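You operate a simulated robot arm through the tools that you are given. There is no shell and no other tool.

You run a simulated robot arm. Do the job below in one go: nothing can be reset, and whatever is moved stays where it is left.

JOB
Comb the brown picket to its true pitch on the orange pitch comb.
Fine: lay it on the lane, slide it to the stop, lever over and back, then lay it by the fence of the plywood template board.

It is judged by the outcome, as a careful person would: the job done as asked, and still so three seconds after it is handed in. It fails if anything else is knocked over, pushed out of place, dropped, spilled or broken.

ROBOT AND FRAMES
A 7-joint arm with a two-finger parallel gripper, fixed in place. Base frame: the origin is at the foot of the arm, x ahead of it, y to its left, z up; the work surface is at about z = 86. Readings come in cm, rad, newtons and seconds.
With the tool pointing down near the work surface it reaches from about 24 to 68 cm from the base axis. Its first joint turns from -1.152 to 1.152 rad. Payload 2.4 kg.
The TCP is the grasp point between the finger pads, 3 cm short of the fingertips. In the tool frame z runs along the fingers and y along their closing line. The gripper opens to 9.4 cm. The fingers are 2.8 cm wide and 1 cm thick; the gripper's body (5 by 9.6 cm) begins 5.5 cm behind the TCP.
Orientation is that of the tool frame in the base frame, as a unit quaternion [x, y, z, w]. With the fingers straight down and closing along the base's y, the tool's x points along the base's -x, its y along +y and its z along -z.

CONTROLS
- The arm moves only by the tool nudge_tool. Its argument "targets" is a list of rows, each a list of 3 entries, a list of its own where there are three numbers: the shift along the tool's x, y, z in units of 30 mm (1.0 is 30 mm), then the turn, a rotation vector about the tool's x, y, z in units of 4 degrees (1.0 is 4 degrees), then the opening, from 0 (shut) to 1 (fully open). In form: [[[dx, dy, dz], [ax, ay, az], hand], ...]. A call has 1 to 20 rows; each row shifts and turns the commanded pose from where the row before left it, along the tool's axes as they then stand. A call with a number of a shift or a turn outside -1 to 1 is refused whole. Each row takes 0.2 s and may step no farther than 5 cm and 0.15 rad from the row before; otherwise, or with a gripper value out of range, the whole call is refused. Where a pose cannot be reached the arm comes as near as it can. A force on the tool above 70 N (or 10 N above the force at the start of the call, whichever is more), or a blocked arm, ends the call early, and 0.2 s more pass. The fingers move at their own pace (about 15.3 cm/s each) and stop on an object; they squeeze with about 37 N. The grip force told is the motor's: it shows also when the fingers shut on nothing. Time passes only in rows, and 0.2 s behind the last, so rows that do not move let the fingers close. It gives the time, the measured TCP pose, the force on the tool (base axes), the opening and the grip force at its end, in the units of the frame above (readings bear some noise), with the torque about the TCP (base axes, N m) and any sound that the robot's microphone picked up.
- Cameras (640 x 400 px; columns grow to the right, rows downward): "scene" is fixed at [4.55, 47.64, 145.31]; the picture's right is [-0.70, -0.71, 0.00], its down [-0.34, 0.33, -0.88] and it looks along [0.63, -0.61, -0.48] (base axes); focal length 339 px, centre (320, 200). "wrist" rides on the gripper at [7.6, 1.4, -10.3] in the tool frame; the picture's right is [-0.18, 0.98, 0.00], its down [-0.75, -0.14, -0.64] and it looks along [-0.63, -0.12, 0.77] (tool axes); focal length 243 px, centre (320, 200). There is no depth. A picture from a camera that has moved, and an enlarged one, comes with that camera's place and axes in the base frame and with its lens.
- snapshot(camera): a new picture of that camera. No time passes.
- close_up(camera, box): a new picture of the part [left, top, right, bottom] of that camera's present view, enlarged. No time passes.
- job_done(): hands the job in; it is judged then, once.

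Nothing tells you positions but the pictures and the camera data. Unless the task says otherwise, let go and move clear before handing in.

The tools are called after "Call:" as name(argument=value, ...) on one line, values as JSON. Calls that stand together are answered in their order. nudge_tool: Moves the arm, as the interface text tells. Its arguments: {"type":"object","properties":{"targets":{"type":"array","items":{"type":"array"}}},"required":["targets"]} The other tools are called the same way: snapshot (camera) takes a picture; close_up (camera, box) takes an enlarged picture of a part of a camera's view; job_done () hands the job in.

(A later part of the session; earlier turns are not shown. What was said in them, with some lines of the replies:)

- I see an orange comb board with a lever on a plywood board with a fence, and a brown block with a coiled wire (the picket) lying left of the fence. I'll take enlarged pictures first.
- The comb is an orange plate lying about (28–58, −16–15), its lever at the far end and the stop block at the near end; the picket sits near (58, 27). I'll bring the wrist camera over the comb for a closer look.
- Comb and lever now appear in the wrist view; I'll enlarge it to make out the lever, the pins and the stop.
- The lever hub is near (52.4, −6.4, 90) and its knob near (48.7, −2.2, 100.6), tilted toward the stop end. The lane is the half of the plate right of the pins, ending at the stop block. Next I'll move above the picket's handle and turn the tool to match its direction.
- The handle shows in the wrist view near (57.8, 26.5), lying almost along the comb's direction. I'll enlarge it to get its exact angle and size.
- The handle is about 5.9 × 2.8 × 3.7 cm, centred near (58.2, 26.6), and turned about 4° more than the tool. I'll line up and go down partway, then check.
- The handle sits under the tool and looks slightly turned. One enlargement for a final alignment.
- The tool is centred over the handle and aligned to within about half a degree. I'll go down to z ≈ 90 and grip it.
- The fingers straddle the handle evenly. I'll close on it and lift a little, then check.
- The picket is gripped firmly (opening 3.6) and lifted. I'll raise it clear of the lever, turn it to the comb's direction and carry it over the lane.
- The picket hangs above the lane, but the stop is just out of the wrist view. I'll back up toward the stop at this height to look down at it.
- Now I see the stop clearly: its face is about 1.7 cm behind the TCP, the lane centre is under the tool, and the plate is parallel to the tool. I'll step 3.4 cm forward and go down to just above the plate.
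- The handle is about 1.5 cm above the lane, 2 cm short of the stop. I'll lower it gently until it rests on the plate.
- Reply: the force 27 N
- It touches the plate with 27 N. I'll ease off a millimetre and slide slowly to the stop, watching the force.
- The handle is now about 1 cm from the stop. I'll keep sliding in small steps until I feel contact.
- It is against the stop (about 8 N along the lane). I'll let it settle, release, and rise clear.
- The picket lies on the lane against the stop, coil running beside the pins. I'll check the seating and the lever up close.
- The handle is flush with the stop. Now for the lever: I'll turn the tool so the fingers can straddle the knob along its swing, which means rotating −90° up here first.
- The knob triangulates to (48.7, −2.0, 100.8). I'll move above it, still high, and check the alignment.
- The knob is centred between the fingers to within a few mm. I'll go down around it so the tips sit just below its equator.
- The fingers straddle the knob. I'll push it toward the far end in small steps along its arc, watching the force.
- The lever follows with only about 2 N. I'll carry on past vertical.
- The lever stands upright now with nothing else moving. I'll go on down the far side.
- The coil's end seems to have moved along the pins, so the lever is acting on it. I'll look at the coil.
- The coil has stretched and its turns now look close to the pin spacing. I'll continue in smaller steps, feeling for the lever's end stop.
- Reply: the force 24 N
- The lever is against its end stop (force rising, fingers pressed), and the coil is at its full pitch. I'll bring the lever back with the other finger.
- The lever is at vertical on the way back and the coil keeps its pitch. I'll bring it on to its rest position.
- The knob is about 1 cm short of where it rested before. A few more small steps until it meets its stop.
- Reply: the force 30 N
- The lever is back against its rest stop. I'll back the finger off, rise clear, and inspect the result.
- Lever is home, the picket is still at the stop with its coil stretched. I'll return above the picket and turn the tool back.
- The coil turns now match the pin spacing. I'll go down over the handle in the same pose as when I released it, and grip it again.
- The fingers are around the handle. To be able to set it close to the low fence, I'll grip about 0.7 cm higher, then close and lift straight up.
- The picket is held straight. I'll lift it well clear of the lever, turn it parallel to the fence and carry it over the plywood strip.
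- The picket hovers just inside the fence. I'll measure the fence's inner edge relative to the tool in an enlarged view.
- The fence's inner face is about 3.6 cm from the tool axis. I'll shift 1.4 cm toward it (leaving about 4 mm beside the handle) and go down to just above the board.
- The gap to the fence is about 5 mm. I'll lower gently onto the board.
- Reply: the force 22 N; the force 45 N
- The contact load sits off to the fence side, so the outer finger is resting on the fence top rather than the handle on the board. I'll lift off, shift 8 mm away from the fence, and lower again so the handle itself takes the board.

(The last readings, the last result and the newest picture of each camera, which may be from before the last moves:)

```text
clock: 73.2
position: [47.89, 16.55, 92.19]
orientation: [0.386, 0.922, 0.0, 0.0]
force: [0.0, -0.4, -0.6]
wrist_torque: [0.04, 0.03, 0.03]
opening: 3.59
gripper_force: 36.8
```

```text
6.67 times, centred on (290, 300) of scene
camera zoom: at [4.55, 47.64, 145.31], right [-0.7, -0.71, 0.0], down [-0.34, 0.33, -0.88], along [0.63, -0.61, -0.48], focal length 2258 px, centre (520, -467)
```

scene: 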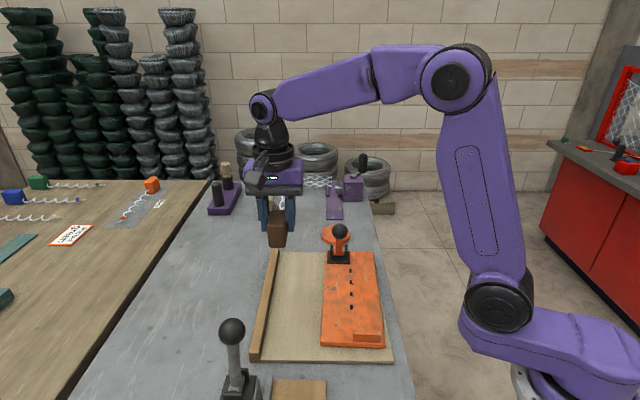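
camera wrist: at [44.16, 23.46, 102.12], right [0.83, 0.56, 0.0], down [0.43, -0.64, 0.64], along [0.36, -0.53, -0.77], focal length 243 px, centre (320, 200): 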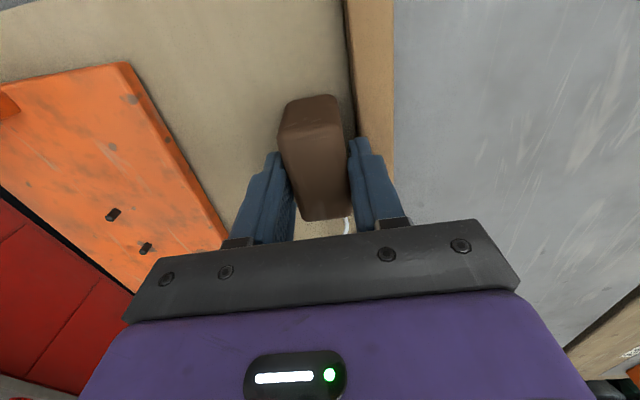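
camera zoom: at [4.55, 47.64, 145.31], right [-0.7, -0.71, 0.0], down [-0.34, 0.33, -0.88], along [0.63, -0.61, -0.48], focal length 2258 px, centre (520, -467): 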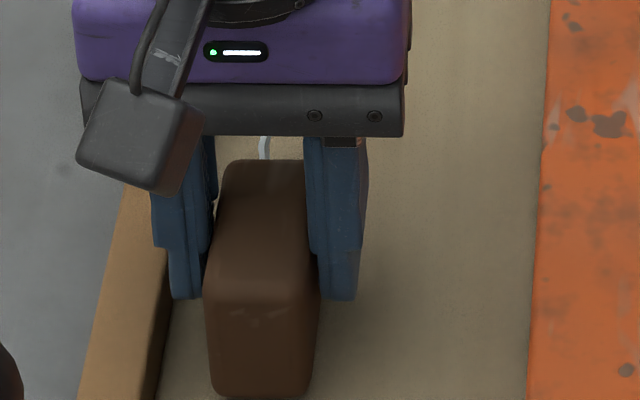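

The finger now clears the fence by about 5 mm. Lowering again in small steps.

Call:
nudge_tool(targets=[[[0, 0, 0.06], [0, 0, 0], 0], [[0, 0, 0], [0, 0, 0], 0]])

Call:
nudge_tool(targets=[[[0, 0, 0.05], [0, 0, 0], 0], [[0, 0, 0], [0, 0, 0], 0]])

Call:
nudge_tool(targets=[[[0, 0, 0.05], [0, 0, 0], 0], [[0, 0, 0], [0, 0, 0], 0]])

```text
clock: 73.8
position: [47.86, 16.74, 92.03]
orientation: [0.386, 0.923, 0.0, 0.0]
force: [-0.9, -0.4, -0.3]
wrist_torque: [0.02, 0.02, 0.02]
opening: 3.59
gripper_force: 36.8
```

```text
clock: 74.4
position: [47.93, 16.62, 91.94]
orientation: [0.386, 0.923, 0.001, 0.001]
force: [-4.3, -2.2, 12.5]
wrist_torque: [-0.36, -0.24, -0.18]
opening: 3.58
gripper_force: 37.1
```

```text
clock: 75.0
position: [47.9, 16.66, 91.8]
orientation: [0.386, 0.922, 0.0, 0.002]
force: [-5.4, -2.3, 27.3]
wrist_torque: [-0.07, 0.0, -0.02]
opening: 3.58
gripper_force: 36.8
```

Now the handle itself rests on the board (centred torque), about 1–2 mm lower than the finger-on-fence height. I'll lift 3 mm, move back beside the fence, and release just above the board, a drop of about 1–2 mm.

Call:
nudge_tool(targets=[[[0, 0, -0.15], [0, 0, 0], 0], [[0, 0.15, 0], [0, 0, 0], 0], [[0, 0.15, 0], [0, 0, 0], 0], [[0, 0, 0], [0, 0, 0], 0]])

```text
clock: 76.0
position: [48.48, 17.33, 92.08]
orientation: [0.386, 0.922, 0.001, 0.0]
force: [0.0, 0.1, -0.6]
wrist_torque: [0.06, 0.03, 0.0]
opening: 3.58
gripper_force: 36.8
```

No load, with the handle 1–2 mm above the board. Releasing and rising.

Call:
nudge_tool(targets=[[[0, 0, 0], [0, 0, 0], 0.42], [[0, 0, 0], [0, 0, 0], 0.48], [[0, 0, 0], [0, 0, 0], 0.52], [[0, 0, 0], [0, 0, 0], 0.52], [[0, 0, -0.2], [0, 0, 0], 0.55], [[0, 0, -0.5], [0, 0, 0], 0.55], [[0, 0, -0.8], [0, 0, 0], 0.55], [[0, 0, -0.9], [0, 0, 0], 0.55], [[0, 0, -0.9], [0, 0, 0], 0.55], [[0, 0, -0.9], [0, 0, 0], 0.55], [[0, 0, -0.9], [0, 0, 0], 0.55], [[0, 0, 0], [0, 0, 0], 0.55]])

Call:
snapshot(camera="wrist")

Call:
close_up(camera="scene", box=[220, 220, 400, 370])

Call:
close_up(camera="wrist", box=[250, 20, 410, 200])

```text
clock: 78.6
position: [48.65, 17.17, 107.61]
orientation: [0.386, 0.923, 0.0, 0.0]
force: [-1.0, 0.2, 0.2]
wrist_torque: [-0.01, -0.01, 0.01]
opening: 5.17
gripper_force: 0.1
```

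```text
taken
camera wrist: at [44.42, 23.41, 117.68], right [0.83, 0.56, 0.0], down [0.43, -0.64, 0.64], along [0.36, -0.53, -0.77], focal length 243 px, centre (320, 200)
```

wrist: 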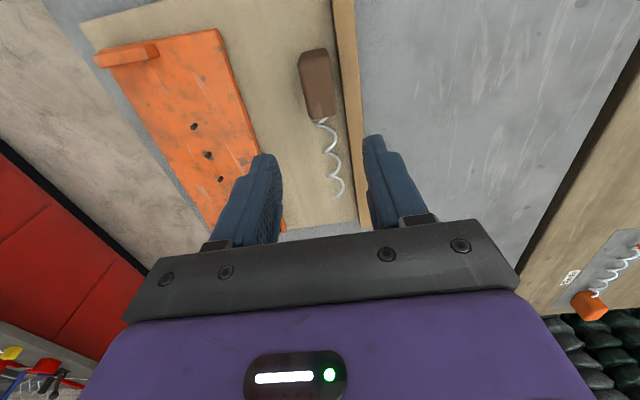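

```text
2.67 times, centred on (310, 295) of scene
camera zoom: at [4.55, 47.64, 145.31], right [-0.7, -0.71, 0.0], down [-0.34, 0.33, -0.88], along [0.63, -0.61, -0.48], focal length 903 px, centre (347, -53)
```

zoom: 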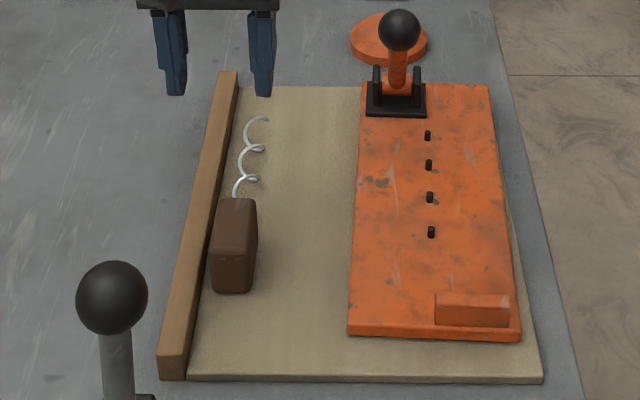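

```text
2.22 times, centred on (330, 110) of wrist
camera zoom: at [44.42, 23.41, 117.68], right [0.83, 0.56, 0.0], down [0.43, -0.64, 0.64], along [0.36, -0.53, -0.77], focal length 539 px, centre (298, 400)
```

zoom: 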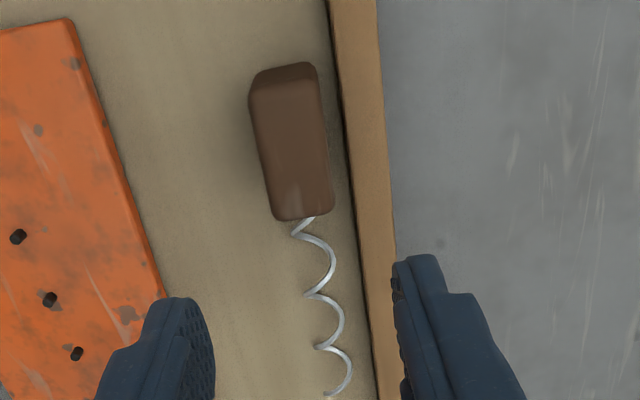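

The picket lies flat beside the fence with its coil combed, and the lever is back at rest. I'll rise a bit further and check the whole scene before handing in.

Call:
nudge_tool(targets=[[[0, 0, -0.9], [0, 0, 0], 0.55], [[0, 0, -0.9], [0, 0, 0], 0.55], [[0, 0, 0], [0, 0, 0], 0.55]])

Call:
snapshot(camera="scene")

```text
clock: 79.4
position: [48.45, 17.08, 112.96]
orientation: [0.386, 0.922, 0.0, -0.001]
force: [0.6, 0.3, -0.4]
wrist_torque: [-0.02, 0.04, 0.01]
opening: 5.17
gripper_force: 0.0
```

```text
taken
```

scene: 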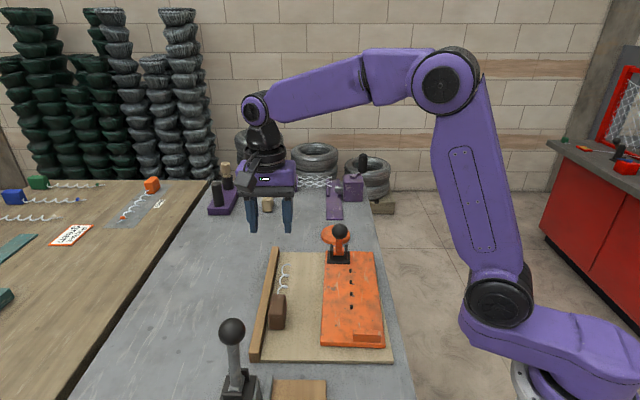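

Everything else looks where it started. The brown picket lies combed by the fence, the lever is at rest and the arm is clear, so I'm handing in.

Call:
job_done()

```text
The job is handed in.
```

The brown picket is combed and lies flat on the plywood template board. It is parallel to the fence, about half a centimetre from it.

- **Combing:** I laid the picket on the lane and slid it until it touched the stop. I then swung the lever to its far end stop and back to rest. The coil stretched on the way over and kept its length when the lever came back. In the pictures its turns match the spacing of the comb's pins.
- **Laying by the fence:** On the first try the outer finger rested on top of the fence, with about 40 N of force at most. I lifted off, found the board height a little farther out, then moved back in. I released the picket 1–2 mm above the board.
- **Everything else:** In the last picture nothing else appears to have moved, and the arm is clear.
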